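You operate a simulated robot arm through the tools that you are given. There is no shell and no other tool. Be economical: measure what you need, move in short steps, check, and stop when the job is done.

You are at the controls of a simulated two-armed robot. One attempt, no reset.

TASK
Put the dropout from the top of the grey tool cabinet in the orange tray there. Take the green goggles and leave it on the top of the small parts bench. Take the green banded crank housing and leave it on top of the blue lidded tin. Put the orange block on the top of the rear-end stand away on the top of the tumbler bench. Take the silver cup and put it on the right end of the steel wall bench. Put the upright blue banded tube on the white job card. Close the lower left drawer. Push the dryer drawer shut. Take the black banded fitting on the top of the tumbler bench and put it away on the top of the green drip rack. Take the gold coil and put it on top of the fire brick on the top of the alignment table. Fetch the steel block that says "A7" from the top of the alignment table and set it on top of the carton there. Open the upper right drawer, fetch the cream cloth and set it in the inside of the upper right drawer and shut the drawer again. Open the tumbler lid. Any order will do. Set down upright: green banded crank housing, upright blue banded tube.

Only the result counts: the job must be done as asked and must still hold three seconds after the hand-in. Knocking over, shifting, dropping, spilling or breaking anything else fails it. A push-on lid holds only when it is set on centred and level and pressed home; a screw cap is set on level and turned clockwise until tight. Flat cloth is picked up by pressing the open fingertips on it (5 to 10 N) and closing them slowly along it; thin cloth reads only 2 to 8 mm in the jaws.

THE ROBOT
Two 7-joint arms with two-finger grippers on one trunk, on a base that drives. Base frame: it is fixed to the floor where the robot stands at the start and does not move with it; the origin is under the middle of the robot, x ahead of it, y to its left, z up. Units: mm, degrees, N and s.
The left shoulder is at the start at [60, 123, 970], the right one opposite. With the tool pointing down near the work surface each hand reaches from about 340 to 800 mm from the robot's upright axis, wherever it stands, measured 20 degrees to its own side. Places, roughly: black banded fitting (7x7x5 cm) [-7900, 0, 900]; blue lidded tin [250, -1000, 750]; carton (13x10x8 cm) [-6500, 600, 900]; cream cloth (8x5x3 cm) [-6500, -300, 900]; dropout (8x4x2 cm) [700, 200, 800]; dryer drawer [-7700, -1500, 900]; fire brick (12x6x4 cm) [-6700, 300, 900]; gold coil (4x4x2 cm) [-6700, 400, 800]; green banded crank housing (4x4x7 cm) [600, -900, 900]; green goggles (5x6x15 cm) [500, 400, 900]; inside of the upper right drawer [-7000, -3200, 700]; lower left drawer [-5600, -3000, 600]; orange block (5x8x4 cm) [-1200, -600, 900]; orange tray (24x16x5 cm) [700, 0, 800]; right end of the steel wall bench [-700, 2900, 900]; silver cup (6x6x3 cm) [-1600, -600, 900]; steel block [-6750, 750, 750]; top of the green drip rack (15x31 cm) [580, 680, 820]; top of the small parts bench [600, -1400, 800]; top of the tumbler bench [-8000, -700, 800]; tumbler lid [-7900, -200, 1000]; upper right drawer [-7000, -3100, 800]; upright blue banded tube (4x4x11 cm) [-4300, -3200, 1000]; white job card [-3250, -1750, 750]. Payload 1.47 kg a hand.
Tool frame (each hand has its own): the origin (TCP) lies between the finger pads and is the grasp point; the fingertips stand 16 mm ahead of it; z points along the fingers, y is the line along which they close. Largest opening 87 mm; the body of the gripper starts 55 mm behind the TCP.
Orientation is that of the tool frame in the base frame, as a unit quaternion [x, y, z, w]. With the fingers straight down and closing along the base's y, the tool's x points along the base's -x, its y along +y and its z along -z.

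THE INTERFACE
- The arms move only by the tool servo_tool. It takes "left_deltas", "right_deltas" or both (then of equal length, played together; a hand with none holds still); each is a list of rows, each a list of 3 entries, a list of its own where there are three numbers: the finger opening in mm, from 0 to 87, then the shift along the tool's x, y, z in mm, then the turn, a rotation vector about the tool's x, y, z in degrees. In form: [[fingers, [dx, dy, dz], [ax, ay, az]], ...]. A call has 1 to 10 rows; each row shifts and turns the commanded pose from where the row before left it, along the tool's axes as they then stand. Each row takes 0.2 s and may step no farther than 50 mm and 8.6 degrees from the row before; otherwise, or with a gripper value out of range, the whole call is refused. Where a pose cannot be reached the arm comes as near as it can. A force on the tool above 40 N (or 10 N above the force at the start of the call, whichever is more), or a blocked arm, ends the call early, and 0.2 s more pass. Each finger travels about 153 mm/s and halts on what it meets, pressing with about 28 N; the grip force reading is that of the motor and also rises with nothing between the fingers. The clock runs only during rows and for 0.2 s after the last one: add rows that do not move to give the fingers time. The reply holds the time, the measured pose of the TCP, the force on the tool along the base axes, the opening and the grip force, in the units named above and with some noise, with the torque about the TCP (base axes, N m) and any sound that the robot's microphone picked up.
- Cameras (640 x 400 px; columns grow to the right, rows downward): "scene" is now at [74.7, -25.1, 1518.1]; the picture's right is [-0.36, -0.93, 0.00], its down [-0.77, 0.29, -0.57] and it looks along [0.53, -0.20, -0.82] (base axes); focal length 214 px, centre (320, 200). "left" rides on the left gripper at [73, -12, -90] in its tool frame; the picture's right is [0.16, 0.99, 0.00], its down [-0.72, 0.12, -0.68] and it looks along [-0.67, 0.11, 0.73] (tool axes); focal length 247 px, centre (320, 200). "right" rides on the right gripper at [73, 12, -90] in its tool frame; the picture's right is [-0.16, 0.99, 0.00], its down [-0.72, -0.12, -0.68] and it looks along [-0.67, -0.11, 0.73] (tool axes); focal length 247 px, centre (320, 200). There is no depth. A picture from a camera that has moved, and an enlarged one, comes with that camera's place and axes in the base frame and with its lens.
- get_image(camera): a new picture of that camera. It takes no simulated time.
- slide_trunk(by): slides the trunk up (or, below 0, down) by that many mm; the arms and the scene camera ride with it, the base frame stays. It gives what a move gives, with no picture.
- drive_base(legs): drives the robot by 1 to 6 legs, each [ahead, left, turn to the left] in mm, mm and degrees, along the robot's own axes; the way and the turn of a leg run together, so that a leg with both is an arc; at most 1500 mm and 180 degrees a leg. The arms and the cameras ride along, it lands a little off, and it stops where it bumps. It gives what a move gives.
- pan_tilt(pan, tilt): turns the head with the scene camera to pan (to the left, within 120 degrees either way) and tilt (down, from -29 to 69), counted from straight ahead of the robot. It gives what a move gives.
- zoom(camera, box): a new picture of the part [left, top, right, bottom] of that camera's present view, enlarged. It takes no simulated time.
- close_job(): hands the job in; it is judged then, once.

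Work in short steps. Places have to be worked out from the pictures, the camera data and where the tool is seen: move nearer, look again, correct. Check each grasp and each placing, and mend what went wrong. You have 577 turns and 370 pictures in all, those below and enlarged ones among them. Open the grippers and draw the arms clear of the work before you hand the job in, unless the task says otherwise; then end with one line.

The tools are called after "Call:" by a JSON object that holds its "method" and its "body". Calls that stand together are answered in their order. servo_tool: Moves the arms, as the interface text tells. Its arguments: {"type":"object","properties":{"left_deltas":{"type":"array","items":{"type":"array"}},"right_deltas":{"type":"array","items":{"type":"array"}}},"required":[]} The other tools are called the same way: slide_trunk (by) slides the trunk up or down; drive_base (legs) drives the base; pan_tilt (pan, tilt) turns the head that bears the scene camera; get_image (camera) takes a picture; zoom (camera, box) takes an enlarged picture of a part of a camera's view; close_job () hands the job in.

At the start:

```text
time: 0.0
left_eef_pos: [563.7, 93.6, 1152.1]
left_tcp_rot: [0.0, 1.0, 0.0, 0.0]
left_force: [0.6, -0.3, 0.3]
left_moment: [-0.01, 0.01, -0.04]
left_grip_width: 86.9
left_grasp_force: 0.1
right_eef_pos: [434.0, -381.6, 1090.4]
right_tcp_rot: [0.0, 1.0, 0.0, 0.0]
right_force: [0.4, -0.7, -0.5]
right_moment: [0.03, -0.03, 0.02]
right_grip_width: 87.1
right_grasp_force: 0.1
trunk travel left (down, up): [-125.0, 105.0]
robot x, y, heading: [2.4, 0.3, 0.0]
head pan, tilt: [-20.9, 55.1]
```

scene: 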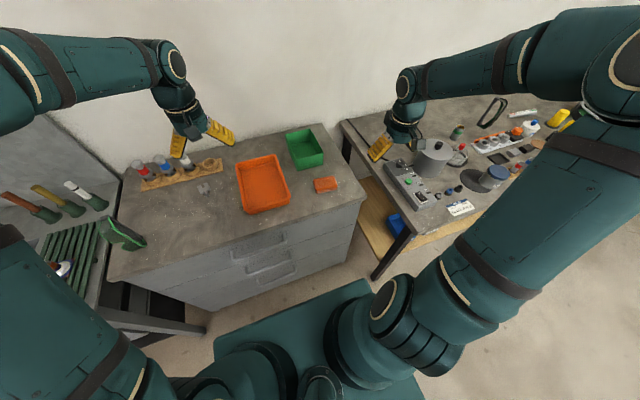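
right: 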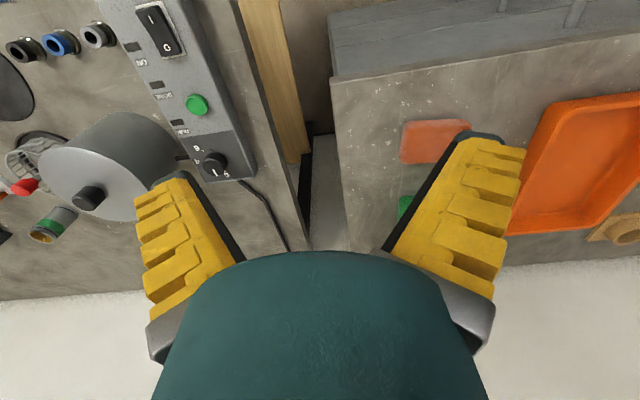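
left: 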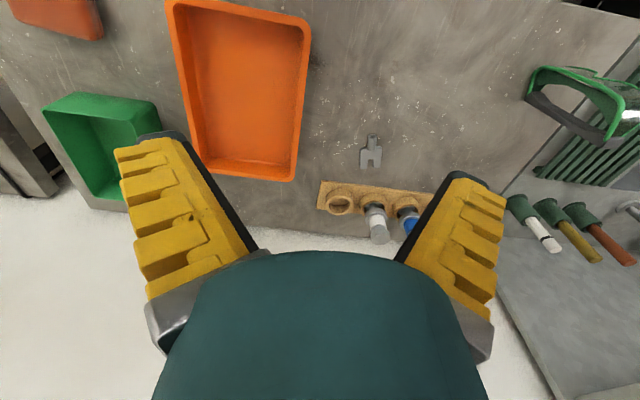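

I start by looking at the cabinet and the bench close up.

Call:
{"method": "zoom", "body": {"camera": "scene", "box": [90, 110, 350, 272]}}

Call:
{"method": "zoom", "body": {"camera": "scene", "box": [370, 90, 610, 240]}}

```text
2.46 times, centred on (220, 191) of scene
camera zoom: at [74.7, -25.1, 1518.1], right [-0.36, -0.93, 0.0], down [-0.77, 0.29, -0.57], along [0.53, -0.2, -0.82], focal length 528 px, centre (566, 222)
```

zoom: 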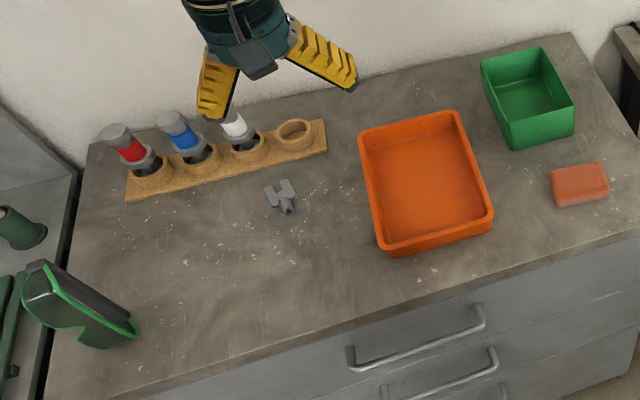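

```text
2.67 times, centred on (490, 165) of scene
camera zoom: at [74.7, -25.1, 1518.1], right [-0.36, -0.93, 0.0], down [-0.77, 0.29, -0.57], along [0.53, -0.2, -0.82], focal length 572 px, centre (-133, 293)
```

zoom: 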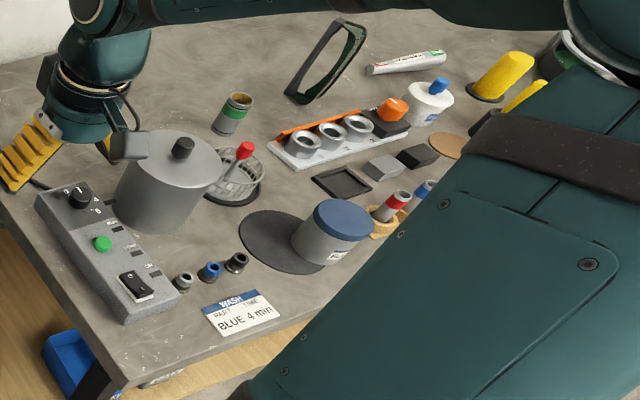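

The dropout lies flat on the cabinet near (740, 230). I move the left hand over it, partway down, to measure.

Call:
{"method": "servo_tool", "body": {"left_deltas": [[87, [-17.7, 20.2, 33.7], [0, 0, 0]], [87, [-17.7, 20.2, 33.7], [0, 0, 0]], [87, [-17.7, 20.2, 33.7], [0, 0, 0]], [87, [-17.7, 20.2, 33.7], [0, 0, 0]], [87, [-17.7, 20.2, 33.7], [0, 0, 0]], [87, [-17.7, 20.2, 33.7], [0, 0, 0]]]}}

Call:
{"method": "get_image", "body": {"camera": "left"}}

```text
time: 1.4
left_eef_pos: [671.2, 215.5, 950.2]
left_tcp_rot: [-0.001, 1.0, 0.0, 0.0]
left_force: [-0.3, 0.7, -0.5]
left_moment: [-0.01, 0.01, 0.02]
left_grip_width: 87.3
left_grasp_force: 0.0
right_eef_pos: [435.9, -381.0, 1090.8]
right_tcp_rot: [0.0, 1.0, 0.001, 0.0]
right_force: [0.9, 1.0, -0.6]
right_moment: [-0.03, 0.0, 0.0]
right_grip_width: 87.1
right_grasp_force: 0.1
trunk travel left (down, up): [-125.0, 105.0]
robot x, y, heading: [-0.7, -0.3, -0.0]
head pan, tilt: [-20.9, 55.1]
```

```text
364 pictures are left
camera left: at [597.5, 204.0, 1040.6], right [-0.16, 0.99, 0.0], down [0.72, 0.12, 0.68], along [0.67, 0.11, -0.73], focal length 247 px, centre (320, 200)
```

left: 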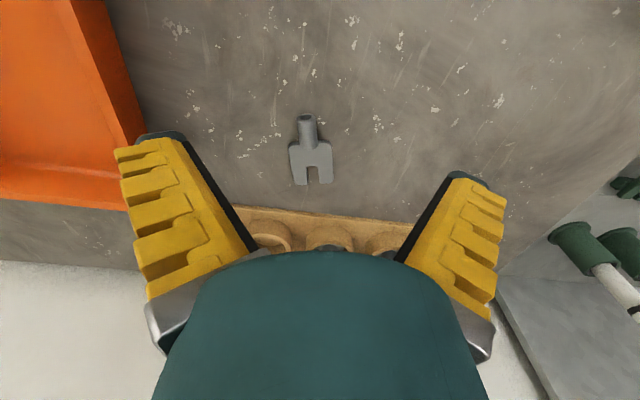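

Two views put the dropout near (718, 215) with the top of the cabinet near z 840, its axis turned about 13°. I align above it at z 900.

Call:
{"method": "servo_tool", "body": {"left_deltas": [[87, [-25, 0, 25], [0, 0, -6.5]], [87, [-26, 5, 25], [0, 0, -6.5]], [87, [0, 0, 0], [0, 0, 0]]]}}

Call:
{"method": "get_image", "body": {"camera": "left"}}

```text
time: 2.2
left_eef_pos: [719.6, 223.8, 900.3]
left_tcp_rot: [-0.114, 0.993, 0.0, 0.0]
left_force: [-0.3, -0.5, -0.1]
left_moment: [-0.01, 0.04, 0.04]
left_grip_width: 87.0
left_grasp_force: 0.0
right_eef_pos: [434.5, -382.3, 1091.1]
right_tcp_rot: [0.0, 1.0, 0.0, 0.001]
right_force: [-0.1, 0.0, 0.3]
right_moment: [0.03, 0.0, -0.02]
right_grip_width: 87.0
right_grasp_force: 0.1
trunk travel left (down, up): [-125.0, 105.0]
robot x, y, heading: [0.7, 5.2, 0.1]
head pan, tilt: [-20.9, 55.1]
```

```text
363 pictures are left
camera left: at [651.2, 196.2, 990.3], right [-0.38, 0.93, 0.0], down [0.68, 0.28, 0.68], along [0.63, 0.26, -0.73], focal length 247 px, centre (320, 200)
```

left: 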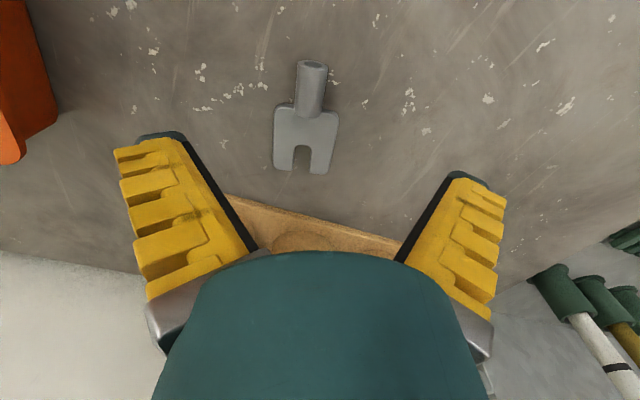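

Dropout plate is at about (718, 214). I shift and descend to z≈862.

Call:
{"method": "servo_tool", "body": {"left_deltas": [[60, [4, -9, 15], [0, 0, -2]], [60, [0, 0, 15], [0, 0, 0]], [60, [0, 0, 8], [0, 0, 0]], [60, [0, 0, 0], [0, 0, 0]]]}}

Call:
{"method": "get_image", "body": {"camera": "left"}}

```text
time: 3.2
left_eef_pos: [718.7, 213.7, 860.5]
left_tcp_rot: [-0.131, 0.991, 0.0, 0.0]
left_force: [0.4, 0.8, -0.7]
left_moment: [-0.04, -0.02, -0.04]
left_grip_width: 64.7
left_grasp_force: 3.5
right_eef_pos: [434.3, -382.4, 1090.6]
right_tcp_rot: [0.0, 1.0, 0.0, 0.0]
right_force: [-0.4, 1.5, 0.2]
right_moment: [-0.02, 0.0, -0.01]
right_grip_width: 87.1
right_grasp_force: 0.1
trunk travel left (down, up): [-125.0, 105.0]
robot x, y, heading: [1.4, 3.9, 0.0]
head pan, tilt: [-20.9, 55.1]
```

```text
362 pictures are left
camera left: at [651.0, 183.6, 951.2], right [-0.41, 0.91, 0.0], down [0.67, 0.3, 0.68], along [0.62, 0.28, -0.73], focal length 247 px, centre (320, 200)
```

left: 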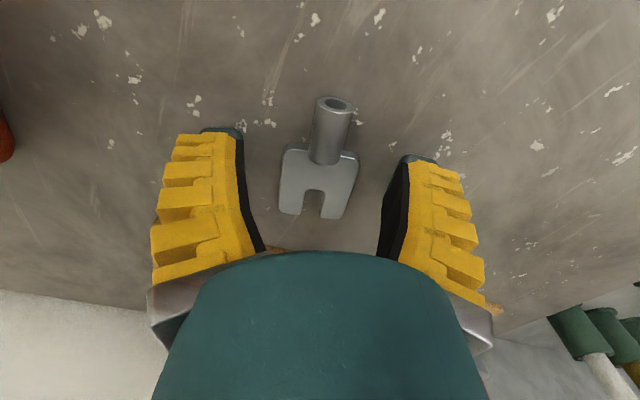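

The plate is between the fingers. I descend a bit more, watching for contact.

Call:
{"method": "servo_tool", "body": {"left_deltas": [[60, [0, 0, 4], [0, 0, 0]], [60, [0, 0, 0], [0, 0, 0]]]}}

Call:
{"method": "zoom", "body": {"camera": "left", "box": [220, 80, 420, 240]}}

```text
time: 3.8
left_eef_pos: [718.8, 212.6, 857.3]
left_tcp_rot: [-0.13, 0.991, 0.0, 0.0]
left_force: [0.1, -1.1, -0.1]
left_moment: [-0.01, 0.04, -0.01]
left_grip_width: 64.9
left_grasp_force: 3.2
right_eef_pos: [433.9, -381.5, 1090.3]
right_tcp_rot: [0.0, 1.0, 0.001, 0.0]
right_force: [0.8, -0.3, 0.4]
right_moment: [-0.02, 0.02, 0.0]
right_grip_width: 87.1
right_grasp_force: 0.0
trunk travel left (down, up): [-125.0, 105.0]
robot x, y, heading: [0.1, -2.9, -0.1]
head pan, tilt: [-20.9, 55.1]
```

```text
2.50 times, centred on (320, 160) of left
camera zoom: at [651.0, 183.3, 947.2], right [-0.41, 0.91, 0.0], down [0.67, 0.3, 0.68], along [0.62, 0.28, -0.73], focal length 617 px, centre (320, 300)
```

zoom: 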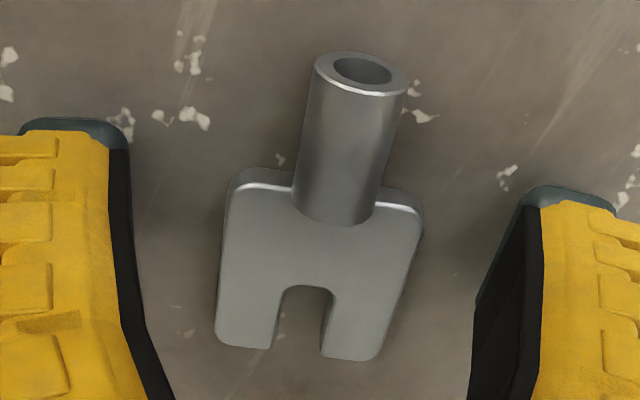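

Still above the table; I continue down to touch.

Call:
{"method": "servo_tool", "body": {"left_deltas": [[60, [0, 0, 4], [0, 0, 0]], [60, [0, 0, 3], [0, 0, 0]], [60, [0, 0, 0], [0, 0, 0]]]}}

```text
time: 4.6
left_eef_pos: [717.8, 214.2, 853.9]
left_tcp_rot: [-0.131, 0.991, 0.0, 0.002]
left_force: [-0.5, 1.0, 22.1]
left_moment: [0.21, 0.13, 0.1]
left_grip_width: 63.7
left_grasp_force: 11.2
right_eef_pos: [432.4, -382.4, 1092.1]
right_tcp_rot: [0.0, 1.0, 0.0, 0.001]
right_force: [-0.7, -0.3, -0.1]
right_moment: [0.0, 0.01, -0.05]
right_grip_width: 86.9
right_grasp_force: 0.1
trunk travel left (down, up): [-125.0, 105.0]
robot x, y, heading: [1.6, -4.9, -0.1]
head pan, tilt: [-20.9, 55.1]
```

Touched the top: tabletop z≈838. I back off 3 mm and close.

Call:
{"method": "servo_tool", "body": {"left_deltas": [[60, [0, 0, -3.5], [0, 0, 0]], [40, [0, 0, 0], [0, 0, 0]], [20, [0, 0, 0], [0, 0, 0]], [20, [0, 0, 0], [0, 0, 0]], [0, [0, 0, 0], [0, 0, 0]], [0, [0, 0, 0], [0, 0, 0]]]}}

Call:
{"method": "get_image", "body": {"camera": "left"}}

```text
time: 6.0
left_eef_pos: [717.7, 212.3, 855.8]
left_tcp_rot: [-0.131, 0.991, 0.0, 0.002]
left_force: [2.3, 0.4, 26.6]
left_moment: [0.04, 0.0, -0.01]
left_grip_width: 26.4
left_grasp_force: 27.9
right_eef_pos: [432.8, -382.6, 1089.6]
right_tcp_rot: [0.0, 1.0, 0.0, 0.001]
right_force: [-0.2, -0.8, 0.5]
right_moment: [-0.02, -0.01, 0.0]
right_grip_width: 87.0
right_grasp_force: 0.1
trunk travel left (down, up): [-125.0, 105.0]
robot x, y, heading: [0.3, 0.1, 0.0]
head pan, tilt: [-20.9, 55.1]
```

```text
360 pictures are left
camera left: at [650.0, 182.8, 946.1], right [-0.41, 0.91, 0.0], down [0.67, 0.3, 0.68], along [0.62, 0.28, -0.73], focal length 247 px, centre (320, 200)
```

left: 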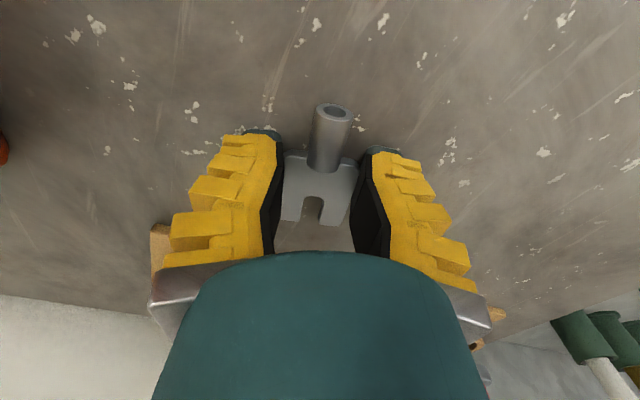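

Gripped at 26 mm. I lift 80 mm and look.

Call:
{"method": "servo_tool", "body": {"left_deltas": [[0, [0, 0, -20], [0, 0, 0]], [0, [0, 0, -30], [0, 0, 0]], [0, [0, 0, -30], [0, 0, 0]], [0, [0, 0, 0], [0, 0, 0]]]}}

Call:
{"method": "get_image", "body": {"camera": "left"}}

```text
time: 7.0
left_eef_pos: [718.7, 214.3, 933.2]
left_tcp_rot: [-0.13, 0.991, 0.0, -0.001]
left_force: [-0.2, 0.5, -1.0]
left_moment: [0.0, 0.01, -0.03]
left_grip_width: 27.9
left_grasp_force: 28.0
right_eef_pos: [433.9, -381.6, 1090.1]
right_tcp_rot: [0.0, 1.0, -0.001, 0.0]
right_force: [0.2, -0.6, -0.2]
right_moment: [0.01, 0.03, 0.02]
right_grip_width: 87.0
right_grasp_force: 0.0
trunk travel left (down, up): [-125.0, 105.0]
robot x, y, heading: [-0.4, 1.8, 0.1]
head pan, tilt: [-20.9, 55.1]
```

```text
359 pictures are left
camera left: at [651.2, 184.7, 1022.7], right [-0.41, 0.91, 0.0], down [0.67, 0.3, 0.68], along [0.62, 0.28, -0.73], focal length 247 px, centre (320, 200)
```

left: 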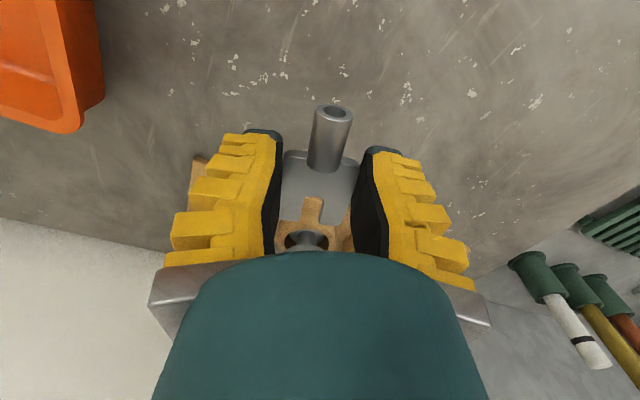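

Held. I carry it over the tray centre (about 680, 5), raised a little.

Call:
{"method": "servo_tool", "body": {"left_deltas": [[0, [17, -37.7, -5], [0, 0, 0]], [0, [17, -37.7, -5], [0, 0, 0]], [0, [17, -37.7, -5], [0, 0, 0]], [0, [17, -37.7, -5], [0, 0, 0]], [0, [17, -37.7, 0], [0, 0, 0]], [0, [0, 0, 0], [0, 0, 0]]]}}

Call:
{"method": "get_image", "body": {"camera": "left"}}

```text
time: 8.4
left_eef_pos: [684.9, 8.1, 951.9]
left_tcp_rot: [-0.132, 0.991, 0.0, 0.0]
left_force: [-0.2, 0.6, -0.5]
left_moment: [0.01, 0.03, 0.0]
left_grip_width: 28.0
left_grasp_force: 27.6
right_eef_pos: [434.6, -380.6, 1090.9]
right_tcp_rot: [0.0, 1.0, 0.0, 0.0]
right_force: [-0.5, -0.2, 0.3]
right_moment: [0.0, -0.01, 0.0]
right_grip_width: 86.9
right_grasp_force: 0.2
trunk travel left (down, up): [-125.0, 105.0]
robot x, y, heading: [2.9, 0.0, 0.1]
head pan, tilt: [-20.9, 55.1]
```

```text
358 pictures are left
camera left: at [616.8, -22.5, 1042.1], right [-0.41, 0.91, 0.0], down [0.67, 0.3, 0.68], along [0.62, 0.28, -0.73], focal length 247 px, centre (320, 200)
```

left: 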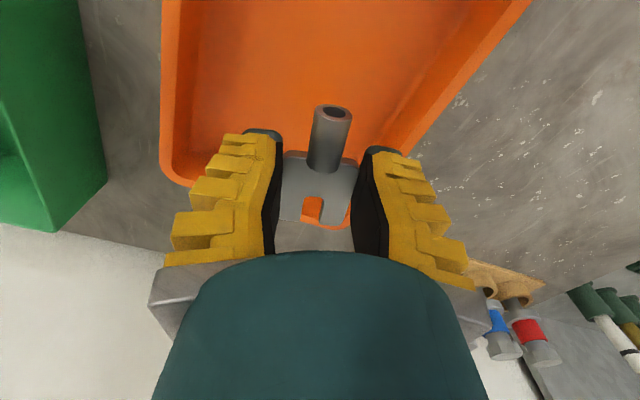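

The tray spans about x 526–766, y −81–75. I move to its centre and lower to just above the tray floor.

Call:
{"method": "servo_tool", "body": {"left_deltas": [[0, [38.8, 2, 0], [0, 0, 0]], [0, [0, 0, 40], [0, 0, 0]], [0, [0, 0, 30], [0, 0, 0]], [0, [0, 0, 14], [0, 0, 0]], [0, [0, 0, 4], [0, 0, 0]], [0, [0, 0, 0], [0, 0, 0]]]}}

Call:
{"method": "get_image", "body": {"camera": "left"}}

```text
time: 9.8
left_eef_pos: [646.8, 0.4, 864.9]
left_tcp_rot: [-0.131, 0.991, -0.001, 0.0]
left_force: [0.7, 0.0, -0.9]
left_moment: [-0.03, -0.02, 0.01]
left_grip_width: 27.6
left_grasp_force: 28.1
right_eef_pos: [434.2, -382.5, 1092.1]
right_tcp_rot: [0.0, 1.0, 0.001, 0.0]
right_force: [0.6, 0.0, 1.3]
right_moment: [0.0, 0.03, 0.0]
right_grip_width: 86.8
right_grasp_force: 0.0
trunk travel left (down, up): [-125.0, 105.0]
robot x, y, heading: [-0.2, 0.7, -0.3]
head pan, tilt: [-20.9, 55.1]
```

```text
357 pictures are left
camera left: at [579.5, -29.1, 956.0], right [-0.41, 0.91, 0.0], down [0.67, 0.3, 0.68], along [0.62, 0.28, -0.73], focal length 247 px, centre (320, 200)
```

left: 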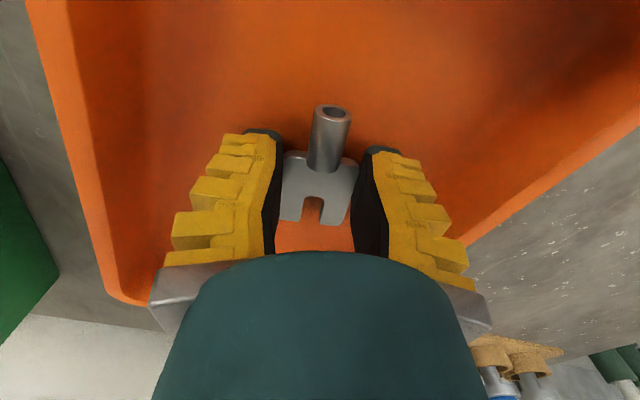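

Inside the tray. I lower 3 mm more, release slowly and lift.

Call:
{"method": "servo_tool", "body": {"left_deltas": [[0, [0, 0, 3], [0, 0, 0]], [30, [0, 0, 0], [0, 0, 0]], [50, [0, 0, 0], [0, 0, 0]], [60, [0, 0, 0], [0, 0, 0]], [60, [0, 0, -40], [0, 0, 0]], [60, [0, 0, -50], [0, 0, 0]], [60, [0, 0, -50], [0, 0, 0]], [60, [0, 0, 0], [0, 0, 0]]]}}

Call:
{"method": "get_image", "body": {"camera": "left"}}

Call:
{"method": "zoom", "body": {"camera": "scene", "box": [20, 160, 220, 285]}}

```text
time: 11.6
left_eef_pos: [646.1, 1.0, 1001.5]
left_tcp_rot: [-0.13, 0.991, 0.0, -0.001]
left_force: [0.4, 0.9, 0.8]
left_moment: [0.01, 0.02, 0.01]
left_grip_width: 64.8
left_grasp_force: 3.5
right_eef_pos: [435.4, -383.1, 1090.8]
right_tcp_rot: [0.0, 1.0, 0.0, 0.0]
right_force: [0.1, 1.3, -0.4]
right_moment: [0.03, 0.02, 0.0]
right_grip_width: 86.9
right_grasp_force: 0.0
trunk travel left (down, up): [-125.0, 105.0]
robot x, y, heading: [1.7, 1.3, 0.0]
head pan, tilt: [-20.9, 55.1]
```

```text
356 pictures are left
camera left: at [579.2, -28.7, 1092.0], right [-0.41, 0.91, 0.0], down [0.67, 0.3, 0.68], along [0.62, 0.28, -0.73], focal length 247 px, centre (320, 200)
```

left: 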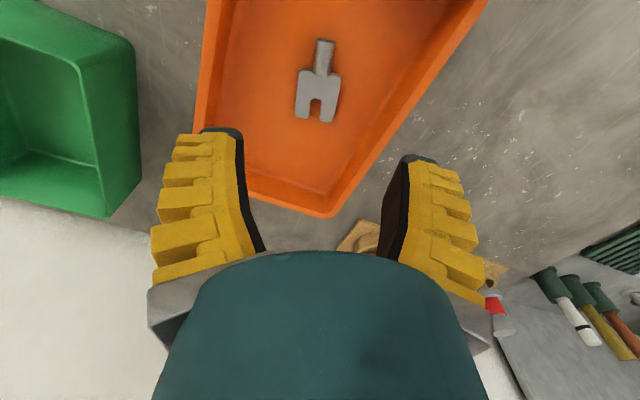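

```text
3.20 times, centred on (120, 222) of scene
camera zoom: at [75.3, -25.1, 1518.0], right [-0.36, -0.93, 0.0], down [-0.77, 0.29, -0.57], along [0.53, -0.2, -0.82], focal length 686 px, centre (960, 128)
```

zoom: 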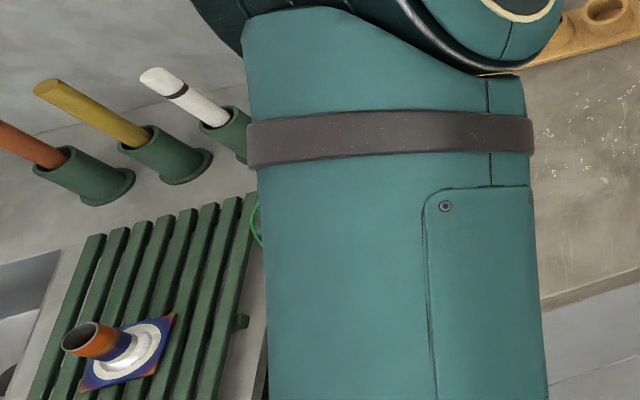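

The dropout is in the tray. Next the goggles: I swing the left hand toward (545, 230) to look at them.

Call:
{"method": "servo_tool", "body": {"left_deltas": [[87, [6.2, 41.3, -5], [0, 0, 0]], [87, [6.2, 41.3, -5], [0, 0, 0]], [87, [6.2, 41.3, -5], [0, 0, 0]], [87, [6.2, 41.3, -5], [0, 0, 0]], [87, [6.2, 41.3, 0], [0, 0, 0]], [87, [6.2, 41.3, 0], [0, 0, 0]]]}}

Call:
{"method": "get_image", "body": {"camera": "left"}}

Call:
{"method": "get_image", "body": {"camera": "scene"}}

```text
time: 13.0
left_eef_pos: [545.6, 229.8, 1023.4]
left_tcp_rot: [-0.131, 0.991, 0.0, 0.0]
left_force: [-0.7, -0.4, 0.1]
left_moment: [0.0, 0.01, 0.01]
left_grip_width: 87.0
left_grasp_force: 0.0
right_eef_pos: [433.5, -380.9, 1090.8]
right_tcp_rot: [0.0, 1.0, 0.0, 0.0]
right_force: [-0.3, -0.1, 0.1]
right_moment: [-0.01, 0.01, 0.0]
right_grip_width: 87.3
right_grasp_force: 0.0
trunk travel left (down, up): [-125.0, 105.0]
robot x, y, heading: [-0.3, -0.4, 0.1]
head pan, tilt: [-20.9, 55.1]
```

```text
354 pictures are left
camera left: at [478.2, 200.1, 1113.3], right [-0.41, 0.91, 0.0], down [0.67, 0.3, 0.68], along [0.62, 0.28, -0.73], focal length 247 px, centre (320, 200)
```

left: 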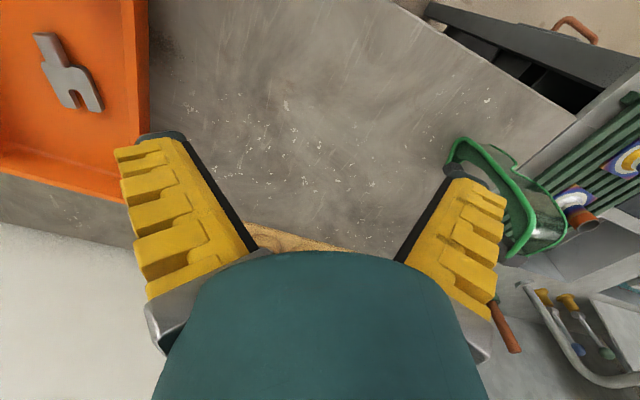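

```text
353 pictures are left
camera scene: at [74.2, -24.2, 1518.2], right [-0.36, -0.93, 0.0], down [-0.77, 0.29, -0.57], along [0.53, -0.2, -0.82], focal length 214 px, centre (320, 200)
```

scene: 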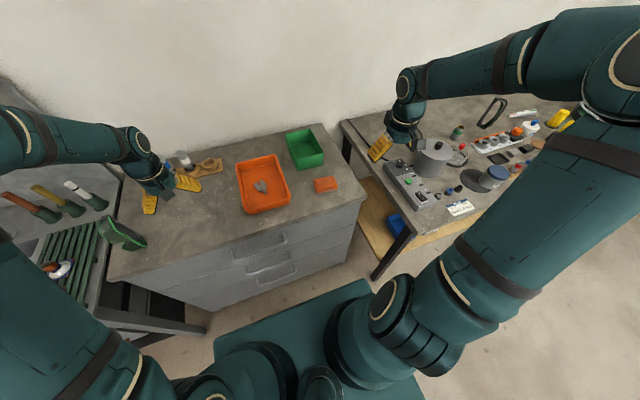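

Goggles sit near (590, 500) on the cabinet's left end. I move the hand about 170 mm left for a better view.

Call:
{"method": "servo_tool", "body": {"left_deltas": [[87, [0, 44, 0], [0, 0, 0]], [87, [0, 44, 0], [0, 0, 0]], [87, [0, 44, 0], [0, 0, 0]], [87, [10, 44, 0], [0, 0, 0]], [87, [0, 0, 0], [0, 0, 0]]]}}

Call:
{"method": "get_image", "body": {"camera": "left"}}

```text
time: 14.2
left_eef_pos: [492.5, 397.2, 1023.2]
left_tcp_rot: [-0.13, 0.992, 0.0, 0.0]
left_force: [0.0, 0.4, -0.4]
left_moment: [0.01, -0.03, -0.02]
left_grip_width: 87.2
left_grasp_force: 0.0
right_eef_pos: [434.1, -382.5, 1089.9]
right_tcp_rot: [0.0, 1.0, 0.001, 0.0]
right_force: [-0.7, 0.9, -0.4]
right_moment: [0.01, -0.03, 0.0]
right_grip_width: 87.1
right_grasp_force: 0.0
trunk travel left (down, up): [-125.0, 105.0]
robot x, y, heading: [-2.8, 2.5, -0.1]
head pan, tilt: [-20.9, 55.1]
```

```text
352 pictures are left
camera left: at [424.7, 366.8, 1113.6], right [-0.41, 0.91, 0.0], down [0.67, 0.3, 0.68], along [0.62, 0.28, -0.73], focal length 247 px, centre (320, 200)
```

left: 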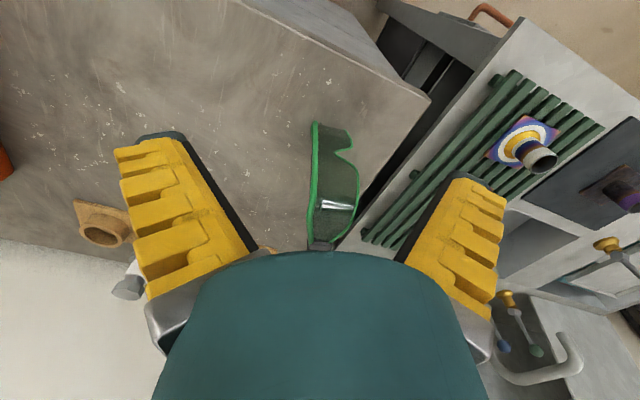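

Call:
{"method": "zoom", "body": {"camera": "left", "box": [240, 90, 440, 260]}}

Call:
{"method": "zoom", "body": {"camera": "scene", "box": [70, 195, 190, 270]}}

```text
2.35 times, centred on (340, 175) of left
camera zoom: at [424.7, 366.8, 1113.6], right [-0.41, 0.91, 0.0], down [0.67, 0.3, 0.68], along [0.62, 0.28, -0.73], focal length 581 px, centre (273, 259)
```

zoom: 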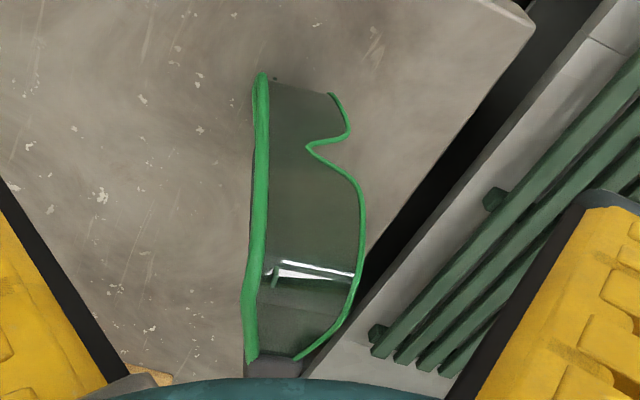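

```text
5.33 times, centred on (130, 232) of scene
camera zoom: at [75.1, -25.6, 1518.0], right [-0.36, -0.93, 0.0], down [-0.77, 0.29, -0.57], along [0.53, -0.2, -0.82], focal length 1144 px, centre (1333, 27)
```

zoom: 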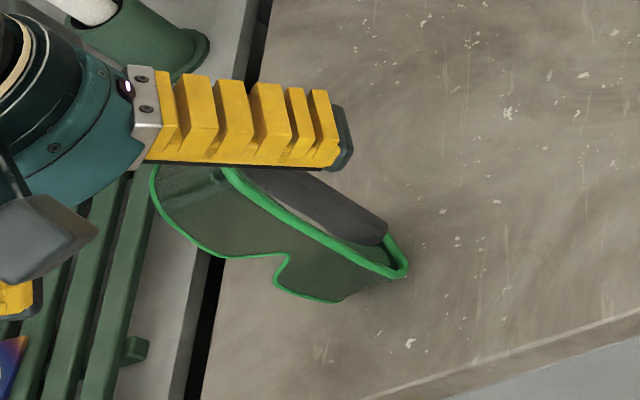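

Triangulation suggests the goggles stand on end, about 150 mm tall. I draw the left hand back and lower to see them from the side.

Call:
{"method": "servo_tool", "body": {"left_deltas": [[87, [40, -10, 0], [0, 0, 0]], [87, [40, -10, 20], [0, 0, 0]], [87, [30, -10, 30], [0, 0, 0]], [87, [20, -10, 30], [0, 0, 0]], [87, [0, 0, 0], [0, 0, 0]]]}}

Call:
{"method": "get_image", "body": {"camera": "left"}}

```text
time: 15.4
left_eef_pos: [376.8, 328.3, 944.0]
left_tcp_rot: [-0.131, 0.991, 0.0, 0.0]
left_force: [0.2, 0.9, 0.8]
left_moment: [0.0, 0.0, 0.01]
left_grip_width: 86.9
left_grasp_force: 0.0
right_eef_pos: [435.7, -382.7, 1091.1]
right_tcp_rot: [0.0, 1.0, 0.0, 0.0]
right_force: [0.2, 0.5, -0.4]
right_moment: [0.02, 0.03, 0.0]
right_grip_width: 87.2
right_grasp_force: 0.0
trunk travel left (down, up): [-125.0, 105.0]
robot x, y, heading: [0.2, 1.7, -0.1]
head pan, tilt: [-20.9, 55.1]
```

```text
349 pictures are left
camera left: at [309.0, 297.3, 1034.7], right [-0.41, 0.91, 0.0], down [0.67, 0.3, 0.68], along [0.62, 0.28, -0.73], focal length 247 px, centre (320, 200)
```

left: 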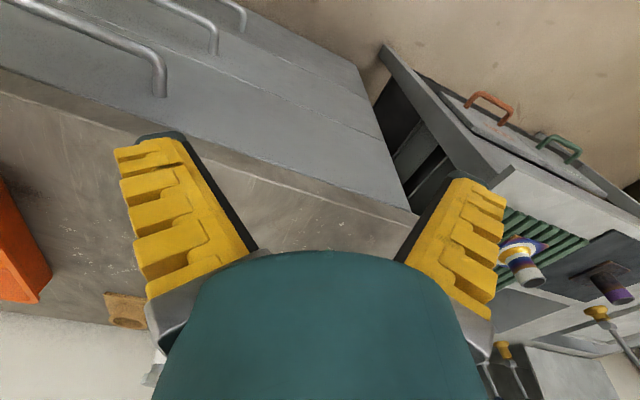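

The gripper hides them from here. I turn the head toward them and zoom.

Call:
{"method": "pan_tilt", "body": {"pan": 38, "tilt": 42}}

Call:
{"method": "get_image", "body": {"camera": "scene"}}

```text
time: 16.7
left_eef_pos: [377.6, 327.5, 944.6]
left_tcp_rot: [-0.131, 0.991, 0.001, 0.0]
left_force: [0.9, 0.2, -0.5]
left_moment: [0.0, -0.01, -0.05]
left_grip_width: 86.8
left_grasp_force: 0.0
right_eef_pos: [433.8, -383.0, 1090.7]
right_tcp_rot: [0.0, 1.0, 0.0, 0.001]
right_force: [0.7, -0.5, 0.2]
right_moment: [-0.03, -0.03, 0.02]
right_grip_width: 87.1
right_grasp_force: 0.1
trunk travel left (down, up): [-125.0, 105.0]
robot x, y, heading: [3.5, -3.3, -0.2]
head pan, tilt: [38.0, 42.0]
```

```text
348 pictures are left
camera scene: at [73.3, 52.0, 1536.0], right [0.62, -0.79, 0.0], down [-0.53, -0.41, -0.74], along [0.59, 0.46, -0.67], focal length 214 px, centre (320, 200)
```

scene: 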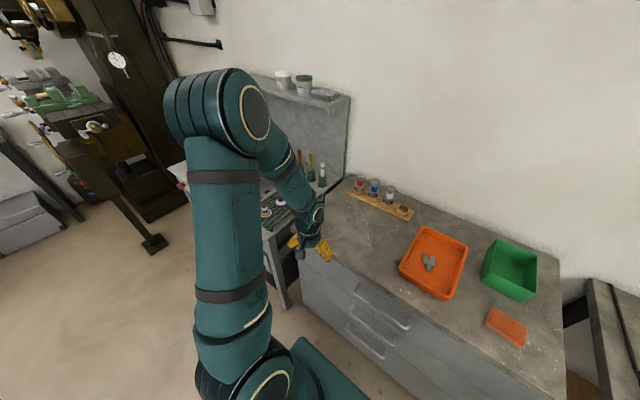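

The arm hides them. I move the left hand to the right and up to clear the view.

Call:
{"method": "servo_tool", "body": {"left_deltas": [[87, [-20, -40, -20], [0, 0, 0]], [87, [-20, -40, -20], [0, 0, 0]], [87, [-20, -40, -20], [0, 0, 0]], [87, [-20, -40, -20], [0, 0, 0]], [87, [-20, -40, -20], [0, 0, 0]], [87, [-20, -40, -20], [0, 0, 0]], [87, [0, -40, 0], [0, 0, 0]]]}}

Call:
{"method": "zoom", "body": {"camera": "scene", "box": [230, 150, 430, 275]}}

```text
time: 18.3
left_eef_pos: [565.0, 84.9, 1060.8]
left_tcp_rot: [-0.131, 0.991, 0.0, 0.0]
left_force: [0.6, 0.7, -0.3]
left_moment: [0.01, 0.01, 0.02]
left_grip_width: 86.9
left_grasp_force: 0.1
right_eef_pos: [434.1, -382.8, 1090.0]
right_tcp_rot: [0.0, 1.0, 0.0, 0.0]
right_force: [0.5, -0.8, 0.1]
right_moment: [0.04, -0.02, 0.0]
right_grip_width: 87.2
right_grasp_force: 0.1
trunk travel left (down, up): [-125.0, 105.0]
robot x, y, heading: [-3.5, -2.2, -0.0]
head pan, tilt: [38.0, 42.0]
```

```text
3.20 times, centred on (330, 212) of scene
camera zoom: at [73.5, 50.9, 1536.0], right [0.62, -0.79, 0.0], down [-0.53, -0.41, -0.74], along [0.59, 0.46, -0.67], focal length 686 px, centre (288, 160)
```

zoom: 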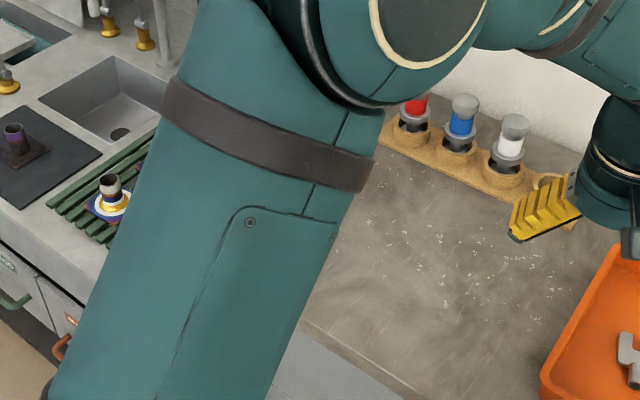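

Still hidden. I place the left hand to the right of the goggles and yaw it left so its camera looks at them from the side.

Call:
{"method": "servo_tool", "body": {"left_deltas": [[87, [1.5, 38, 25], [0, 0, 0]], [87, [1.5, 38, 25], [0, 0, 0]], [87, [1.5, 38, 25], [0, 0, 0]], [87, [1.5, 38, 25], [0, 0, 0]], [87, [0, 0, 0], [0, 0, -8]], [87, [0, 0, 0], [0, 0, -8]], [87, [0, 0, 0], [0, 0, -8]], [87, [0, 0, 0], [0, 0, -8]], [87, [0, 0, 0], [0, 0, -8]]]}}

Call:
{"method": "get_image", "body": {"camera": "left"}}

```text
time: 20.3
left_eef_pos: [519.9, 231.5, 962.1]
left_tcp_rot: [-0.463, 0.886, 0.0, -0.001]
left_force: [0.3, -0.5, 0.0]
left_moment: [0.02, 0.03, 0.01]
left_grip_width: 87.1
left_grasp_force: 0.0
right_eef_pos: [435.1, -382.1, 1090.4]
right_tcp_rot: [0.0, 1.0, 0.001, 0.0]
right_force: [-0.1, 0.7, -0.5]
right_moment: [0.0, -0.01, 0.0]
right_grip_width: 87.0
right_grasp_force: 0.0
trunk travel left (down, up): [-125.0, 105.0]
robot x, y, heading: [4.4, -0.4, -0.1]
head pan, tilt: [38.0, 42.0]
```

```text
346 pictures are left
camera left: at [487.1, 165.1, 1052.7], right [-0.9, 0.44, 0.0], down [0.32, 0.66, 0.68], along [0.3, 0.61, -0.73], focal length 247 px, centre (320, 200)
```

left: 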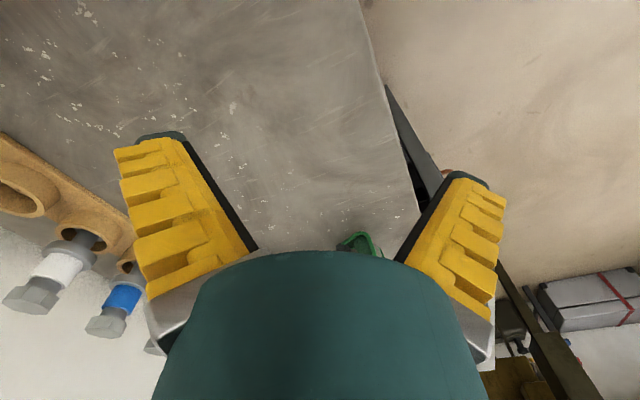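

Only a corner shows. I go to a near-overhead view: raise, unyaw and move to about (550, 377, 1110).

Call:
{"method": "servo_tool", "body": {"left_deltas": [[87, [0, 0, -21], [0, 0, 7.9]], [87, [0, 0, -21], [0, 0, 7.9]], [87, [0, 0, -21], [0, 0, 7.9]], [87, [0, 0, -21], [0, 0, 7.9]], [87, [0, 0, -21], [0, 0, 7.9]], [87, [0, 0, -21], [0, 0, 7.9]], [87, [0, 0, -21], [0, 0, 7.9]], [87, [-10, 48.5, 0], [0, 0, 0]], [87, [-10, 48.5, 0], [0, 0, 0]], [87, [-10, 48.5, 0], [0, 0, 0]]]}}

Call:
{"method": "get_image", "body": {"camera": "left"}}

```text
time: 22.5
left_eef_pos: [552.6, 379.0, 1109.6]
left_tcp_rot: [0.004, 1.0, -0.001, -0.001]
left_force: [0.4, 1.0, 0.1]
left_moment: [-0.01, 0.03, -0.01]
left_grip_width: 86.9
left_grasp_force: 0.1
right_eef_pos: [435.0, -380.5, 1090.7]
right_tcp_rot: [0.0, 1.0, -0.001, 0.0]
right_force: [1.3, -0.6, -0.1]
right_moment: [-0.01, 0.03, -0.01]
right_grip_width: 87.1
right_grasp_force: 0.1
trunk travel left (down, up): [-125.0, 105.0]
robot x, y, heading: [-0.4, -1.3, 0.2]
head pan, tilt: [38.0, 42.0]
```

```text
345 pictures are left
camera left: at [478.5, 367.2, 1199.1], right [-0.15, 0.99, 0.0], down [0.72, 0.11, 0.68], along [0.67, 0.1, -0.73], focal length 247 px, centre (320, 200)
```

left: 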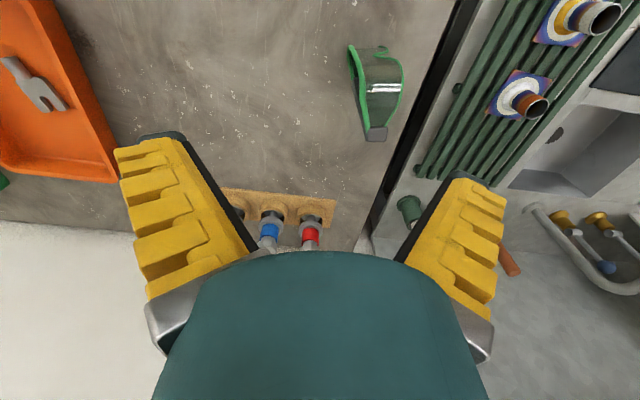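

Call:
{"method": "zoom", "body": {"camera": "left", "box": [310, 20, 450, 160]}}

```text
2.86 times, centred on (380, 90) of left
camera zoom: at [478.5, 367.2, 1199.1], right [-0.15, 0.99, 0.0], down [0.72, 0.11, 0.68], along [0.67, 0.1, -0.73], focal length 706 px, centre (149, 514)
```

zoom: 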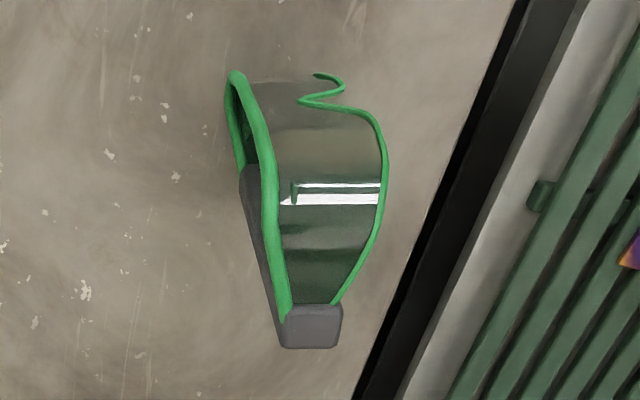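

The goggles stand on end: the top end is a grey pad at about (584, 438, 985), about 20 mm wide in y. I move above it and look.

Call:
{"method": "servo_tool", "body": {"left_deltas": [[87, [-15, 29, 20], [0, 0, 0]], [87, [-16, 30, 30], [0, 0, 0]], [87, [0, 0, 0], [0, 0, 0]]]}}

Call:
{"method": "get_image", "body": {"camera": "left"}}

```text
time: 23.3
left_eef_pos: [583.4, 435.5, 1059.3]
left_tcp_rot: [0.003, 1.0, 0.0, 0.001]
left_force: [0.6, -0.8, 0.6]
left_moment: [0.0, -0.05, 0.0]
left_grip_width: 87.0
left_grasp_force: 0.0
right_eef_pos: [433.9, -382.2, 1091.0]
right_tcp_rot: [0.0, 1.0, 0.0, 0.0]
right_force: [-0.2, 0.4, 0.4]
right_moment: [0.01, -0.01, 0.01]
right_grip_width: 87.1
right_grasp_force: 0.0
trunk travel left (down, up): [-125.0, 105.0]
robot x, y, heading: [2.2, 1.3, -0.1]
head pan, tilt: [38.0, 42.0]
```

```text
343 pictures are left
camera left: at [510.1, 423.7, 1149.4], right [-0.15, 0.99, 0.0], down [0.72, 0.11, 0.68], along [0.67, 0.1, -0.73], focal length 247 px, centre (320, 200)
```

left: 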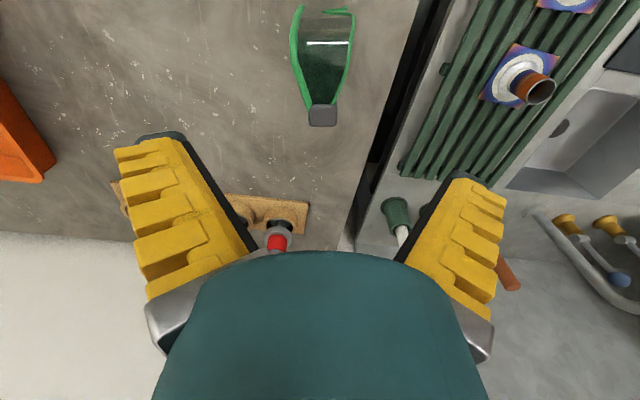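

Aligned with the pad. I descend to z≈968 and look.

Call:
{"method": "servo_tool", "body": {"left_deltas": [[87, [0, 1, 40], [0, 0, 0]], [87, [0, 0, 30], [0, 0, 0]], [87, [0, 0, 20], [0, 0, 0]], [87, [0, 0, 0], [0, 0, 0]]]}}

Call:
{"method": "get_image", "body": {"camera": "left"}}

```text
time: 24.3
left_eef_pos: [581.5, 436.9, 969.8]
left_tcp_rot: [0.002, 1.0, 0.001, 0.0]
left_force: [-0.2, 0.6, 0.6]
left_moment: [0.0, 0.02, -0.03]
left_grip_width: 87.3
left_grasp_force: 0.0
right_eef_pos: [433.1, -383.0, 1090.4]
right_tcp_rot: [0.0, 1.0, 0.0, 0.001]
right_force: [-0.6, -0.1, 0.1]
right_moment: [-0.04, -0.02, -0.02]
right_grip_width: 86.9
right_grasp_force: 0.0
trunk travel left (down, up): [-125.0, 105.0]
robot x, y, heading: [-2.9, 2.1, 0.1]
head pan, tilt: [38.0, 42.0]
```

```text
342 pictures are left
camera left: at [508.8, 425.7, 1059.6], right [-0.15, 0.99, 0.0], down [0.72, 0.11, 0.68], along [0.67, 0.1, -0.73], focal length 247 px, centre (320, 200)
```

left: 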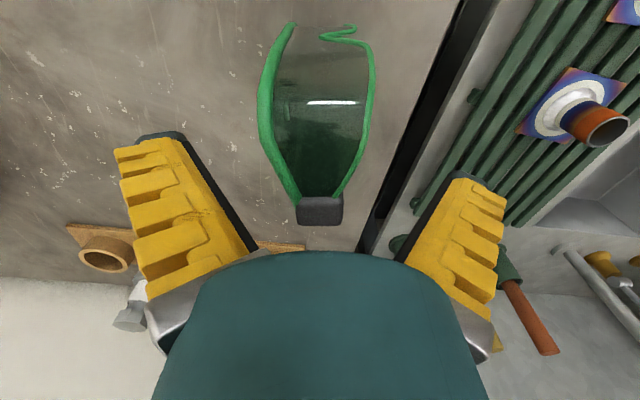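

The pad is between the fingers. I close.

Call:
{"method": "servo_tool", "body": {"left_deltas": [[60, [0, 0, 0], [0, 0, 0]], [40, [0, 0, 0], [0, 0, 0]], [25, [0, 0, 0], [0, 0, 0]], [10, [0, 0, 0], [0, 0, 0]], [10, [0, 0, 0], [0, 0, 0]]]}}

Call:
{"method": "get_image", "body": {"camera": "left"}}

```text
time: 25.5
left_eef_pos: [581.7, 436.9, 969.8]
left_tcp_rot: [0.003, 1.0, 0.0, 0.0]
left_force: [0.2, 0.7, 1.9]
left_moment: [0.05, 0.18, 0.0]
left_grip_width: 12.0
left_grasp_force: 28.0
right_eef_pos: [434.6, -381.7, 1090.0]
right_tcp_rot: [0.0, 1.0, 0.001, 0.001]
right_force: [-0.4, -0.1, 0.0]
right_moment: [0.02, -0.02, 0.01]
right_grip_width: 86.8
right_grasp_force: 0.0
trunk travel left (down, up): [-125.0, 105.0]
robot x, y, heading: [2.6, -0.4, -0.1]
head pan, tilt: [38.0, 42.0]
```

```text
341 pictures are left
camera left: at [508.8, 425.8, 1060.0], right [-0.15, 0.99, 0.0], down [0.72, 0.11, 0.68], along [0.67, 0.1, -0.73], focal length 247 px, centre (320, 200)
```

left: 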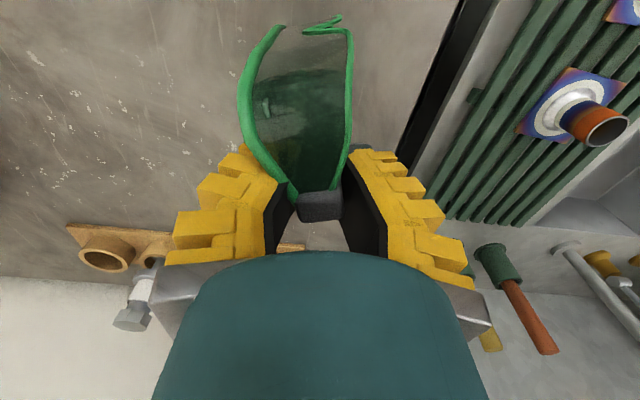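

Gripped. I lift it and check.

Call:
{"method": "servo_tool", "body": {"left_deltas": [[10, [0, 0, -15], [0, 0, 0]], [10, [0, 0, -30], [0, 0, 0]], [10, [0, 0, -40], [0, 0, 0]], [10, [0, 0, -40], [0, 0, 0]], [10, [0, 0, 0], [0, 0, 0]]]}}

Call:
{"method": "get_image", "body": {"camera": "left"}}

```text
time: 26.7
left_eef_pos: [581.0, 437.5, 1092.2]
left_tcp_rot: [0.003, 1.0, 0.0, 0.0]
left_force: [-0.4, 0.1, -0.5]
left_moment: [-0.03, -0.02, 0.01]
left_grip_width: 11.7
left_grasp_force: 27.4
right_eef_pos: [433.8, -381.0, 1091.1]
right_tcp_rot: [0.0, 1.0, -0.001, 0.0]
right_force: [0.5, -0.5, -0.6]
right_moment: [-0.02, 0.07, 0.02]
right_grip_width: 87.0
right_grasp_force: 0.0
trunk travel left (down, up): [-125.0, 105.0]
robot x, y, heading: [1.1, 2.6, 0.2]
head pan, tilt: [38.0, 42.0]
```

```text
340 pictures are left
camera left: at [508.3, 426.8, 1183.0], right [-0.15, 0.99, 0.0], down [0.72, 0.11, 0.68], along [0.67, 0.1, -0.73], focal length 247 px, centre (320, 200)
```

left: 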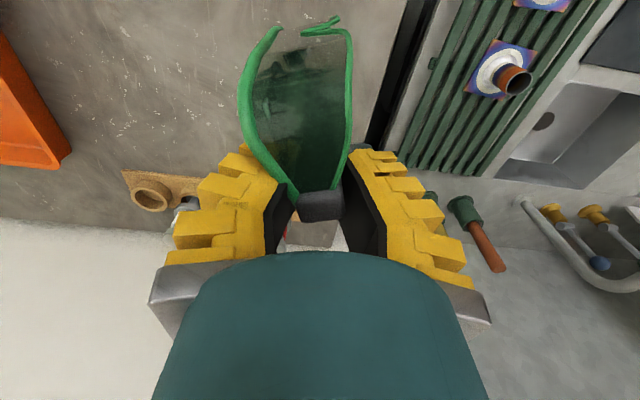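

Goggles are held. I bring the left hand to a compact carrying pose and turn the head to the right bench.

Call:
{"method": "servo_tool", "body": {"left_deltas": [[10, [18.6, -40, -6], [0, 0, 0]], [10, [18.6, -40, -6], [0, 0, 0]], [10, [18.6, -40, -6], [0, 0, 0]], [10, [18.6, -40, -6], [0, 0, 0]], [10, [18.6, -40, -6], [0, 0, 0]], [10, [18.6, -40, -6], [0, 0, 0]]]}}

Call:
{"method": "pan_tilt", "body": {"pan": -65, "tilt": 40}}

Call:
{"method": "get_image", "body": {"camera": "scene"}}

Call:
{"method": "get_image", "body": {"camera": "right"}}

```text
time: 28.1
left_eef_pos: [469.2, 197.4, 1130.3]
left_tcp_rot: [0.003, 1.0, 0.0, 0.0]
left_force: [-0.4, -0.8, 0.3]
left_moment: [0.01, -0.05, 0.03]
left_grip_width: 11.3
left_grasp_force: 28.0
right_eef_pos: [434.3, -382.7, 1091.2]
right_tcp_rot: [0.0, 1.0, 0.0, 0.0]
right_force: [-0.3, 0.1, 0.9]
right_moment: [0.01, 0.0, 0.0]
right_grip_width: 86.9
right_grasp_force: 0.1
trunk travel left (down, up): [-125.0, 105.0]
robot x, y, heading: [-2.1, -1.0, 0.2]
head pan, tilt: [38.0, 42.0]
```

```text
time: 29.9
left_eef_pos: [468.4, 198.7, 1132.1]
left_tcp_rot: [0.003, 1.0, 0.0, 0.001]
left_force: [-0.3, 0.5, -0.2]
left_moment: [0.05, -0.06, -0.01]
left_grip_width: 10.9
left_grasp_force: 28.5
right_eef_pos: [434.2, -381.6, 1090.2]
right_tcp_rot: [0.0, 1.0, 0.0, 0.0]
right_force: [0.2, -0.3, -0.8]
right_moment: [-0.01, 0.0, 0.02]
right_grip_width: 87.1
right_grasp_force: 0.0
trunk travel left (down, up): [-125.0, 105.0]
robot x, y, heading: [1.9, 2.3, -0.1]
head pan, tilt: [-65.0, 40.0]
```

```text
339 pictures are left
camera scene: at [43.4, -76.4, 1538.9], right [-0.91, -0.42, 0.0], down [-0.27, 0.58, -0.77], along [0.32, -0.69, -0.64], focal length 214 px, centre (320, 200)
```

scene: 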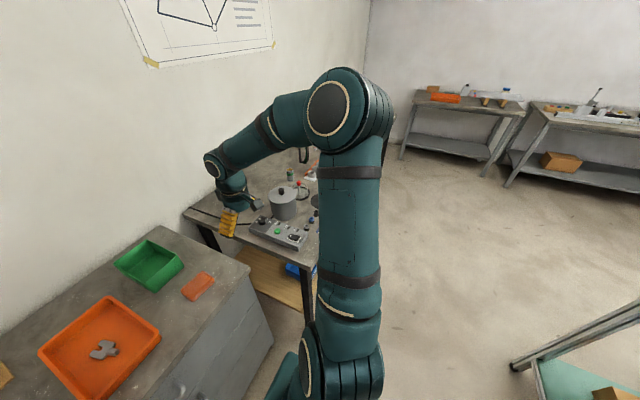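

```text
338 pictures are left
camera right: at [362.2, -370.6, 1180.2], right [0.16, 0.99, 0.0], down [0.72, -0.12, 0.68], along [0.67, -0.11, -0.73], focal length 247 px, centre (320, 200)
```

right: 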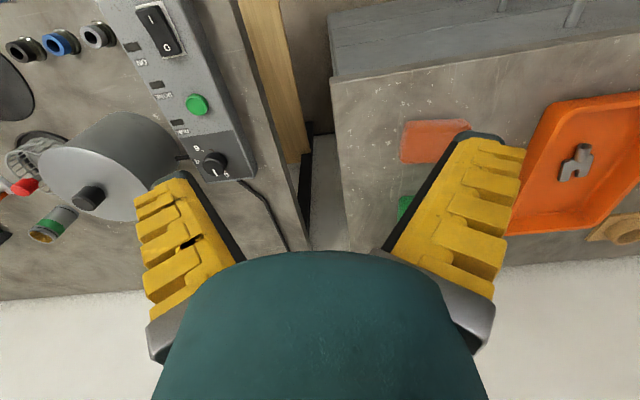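

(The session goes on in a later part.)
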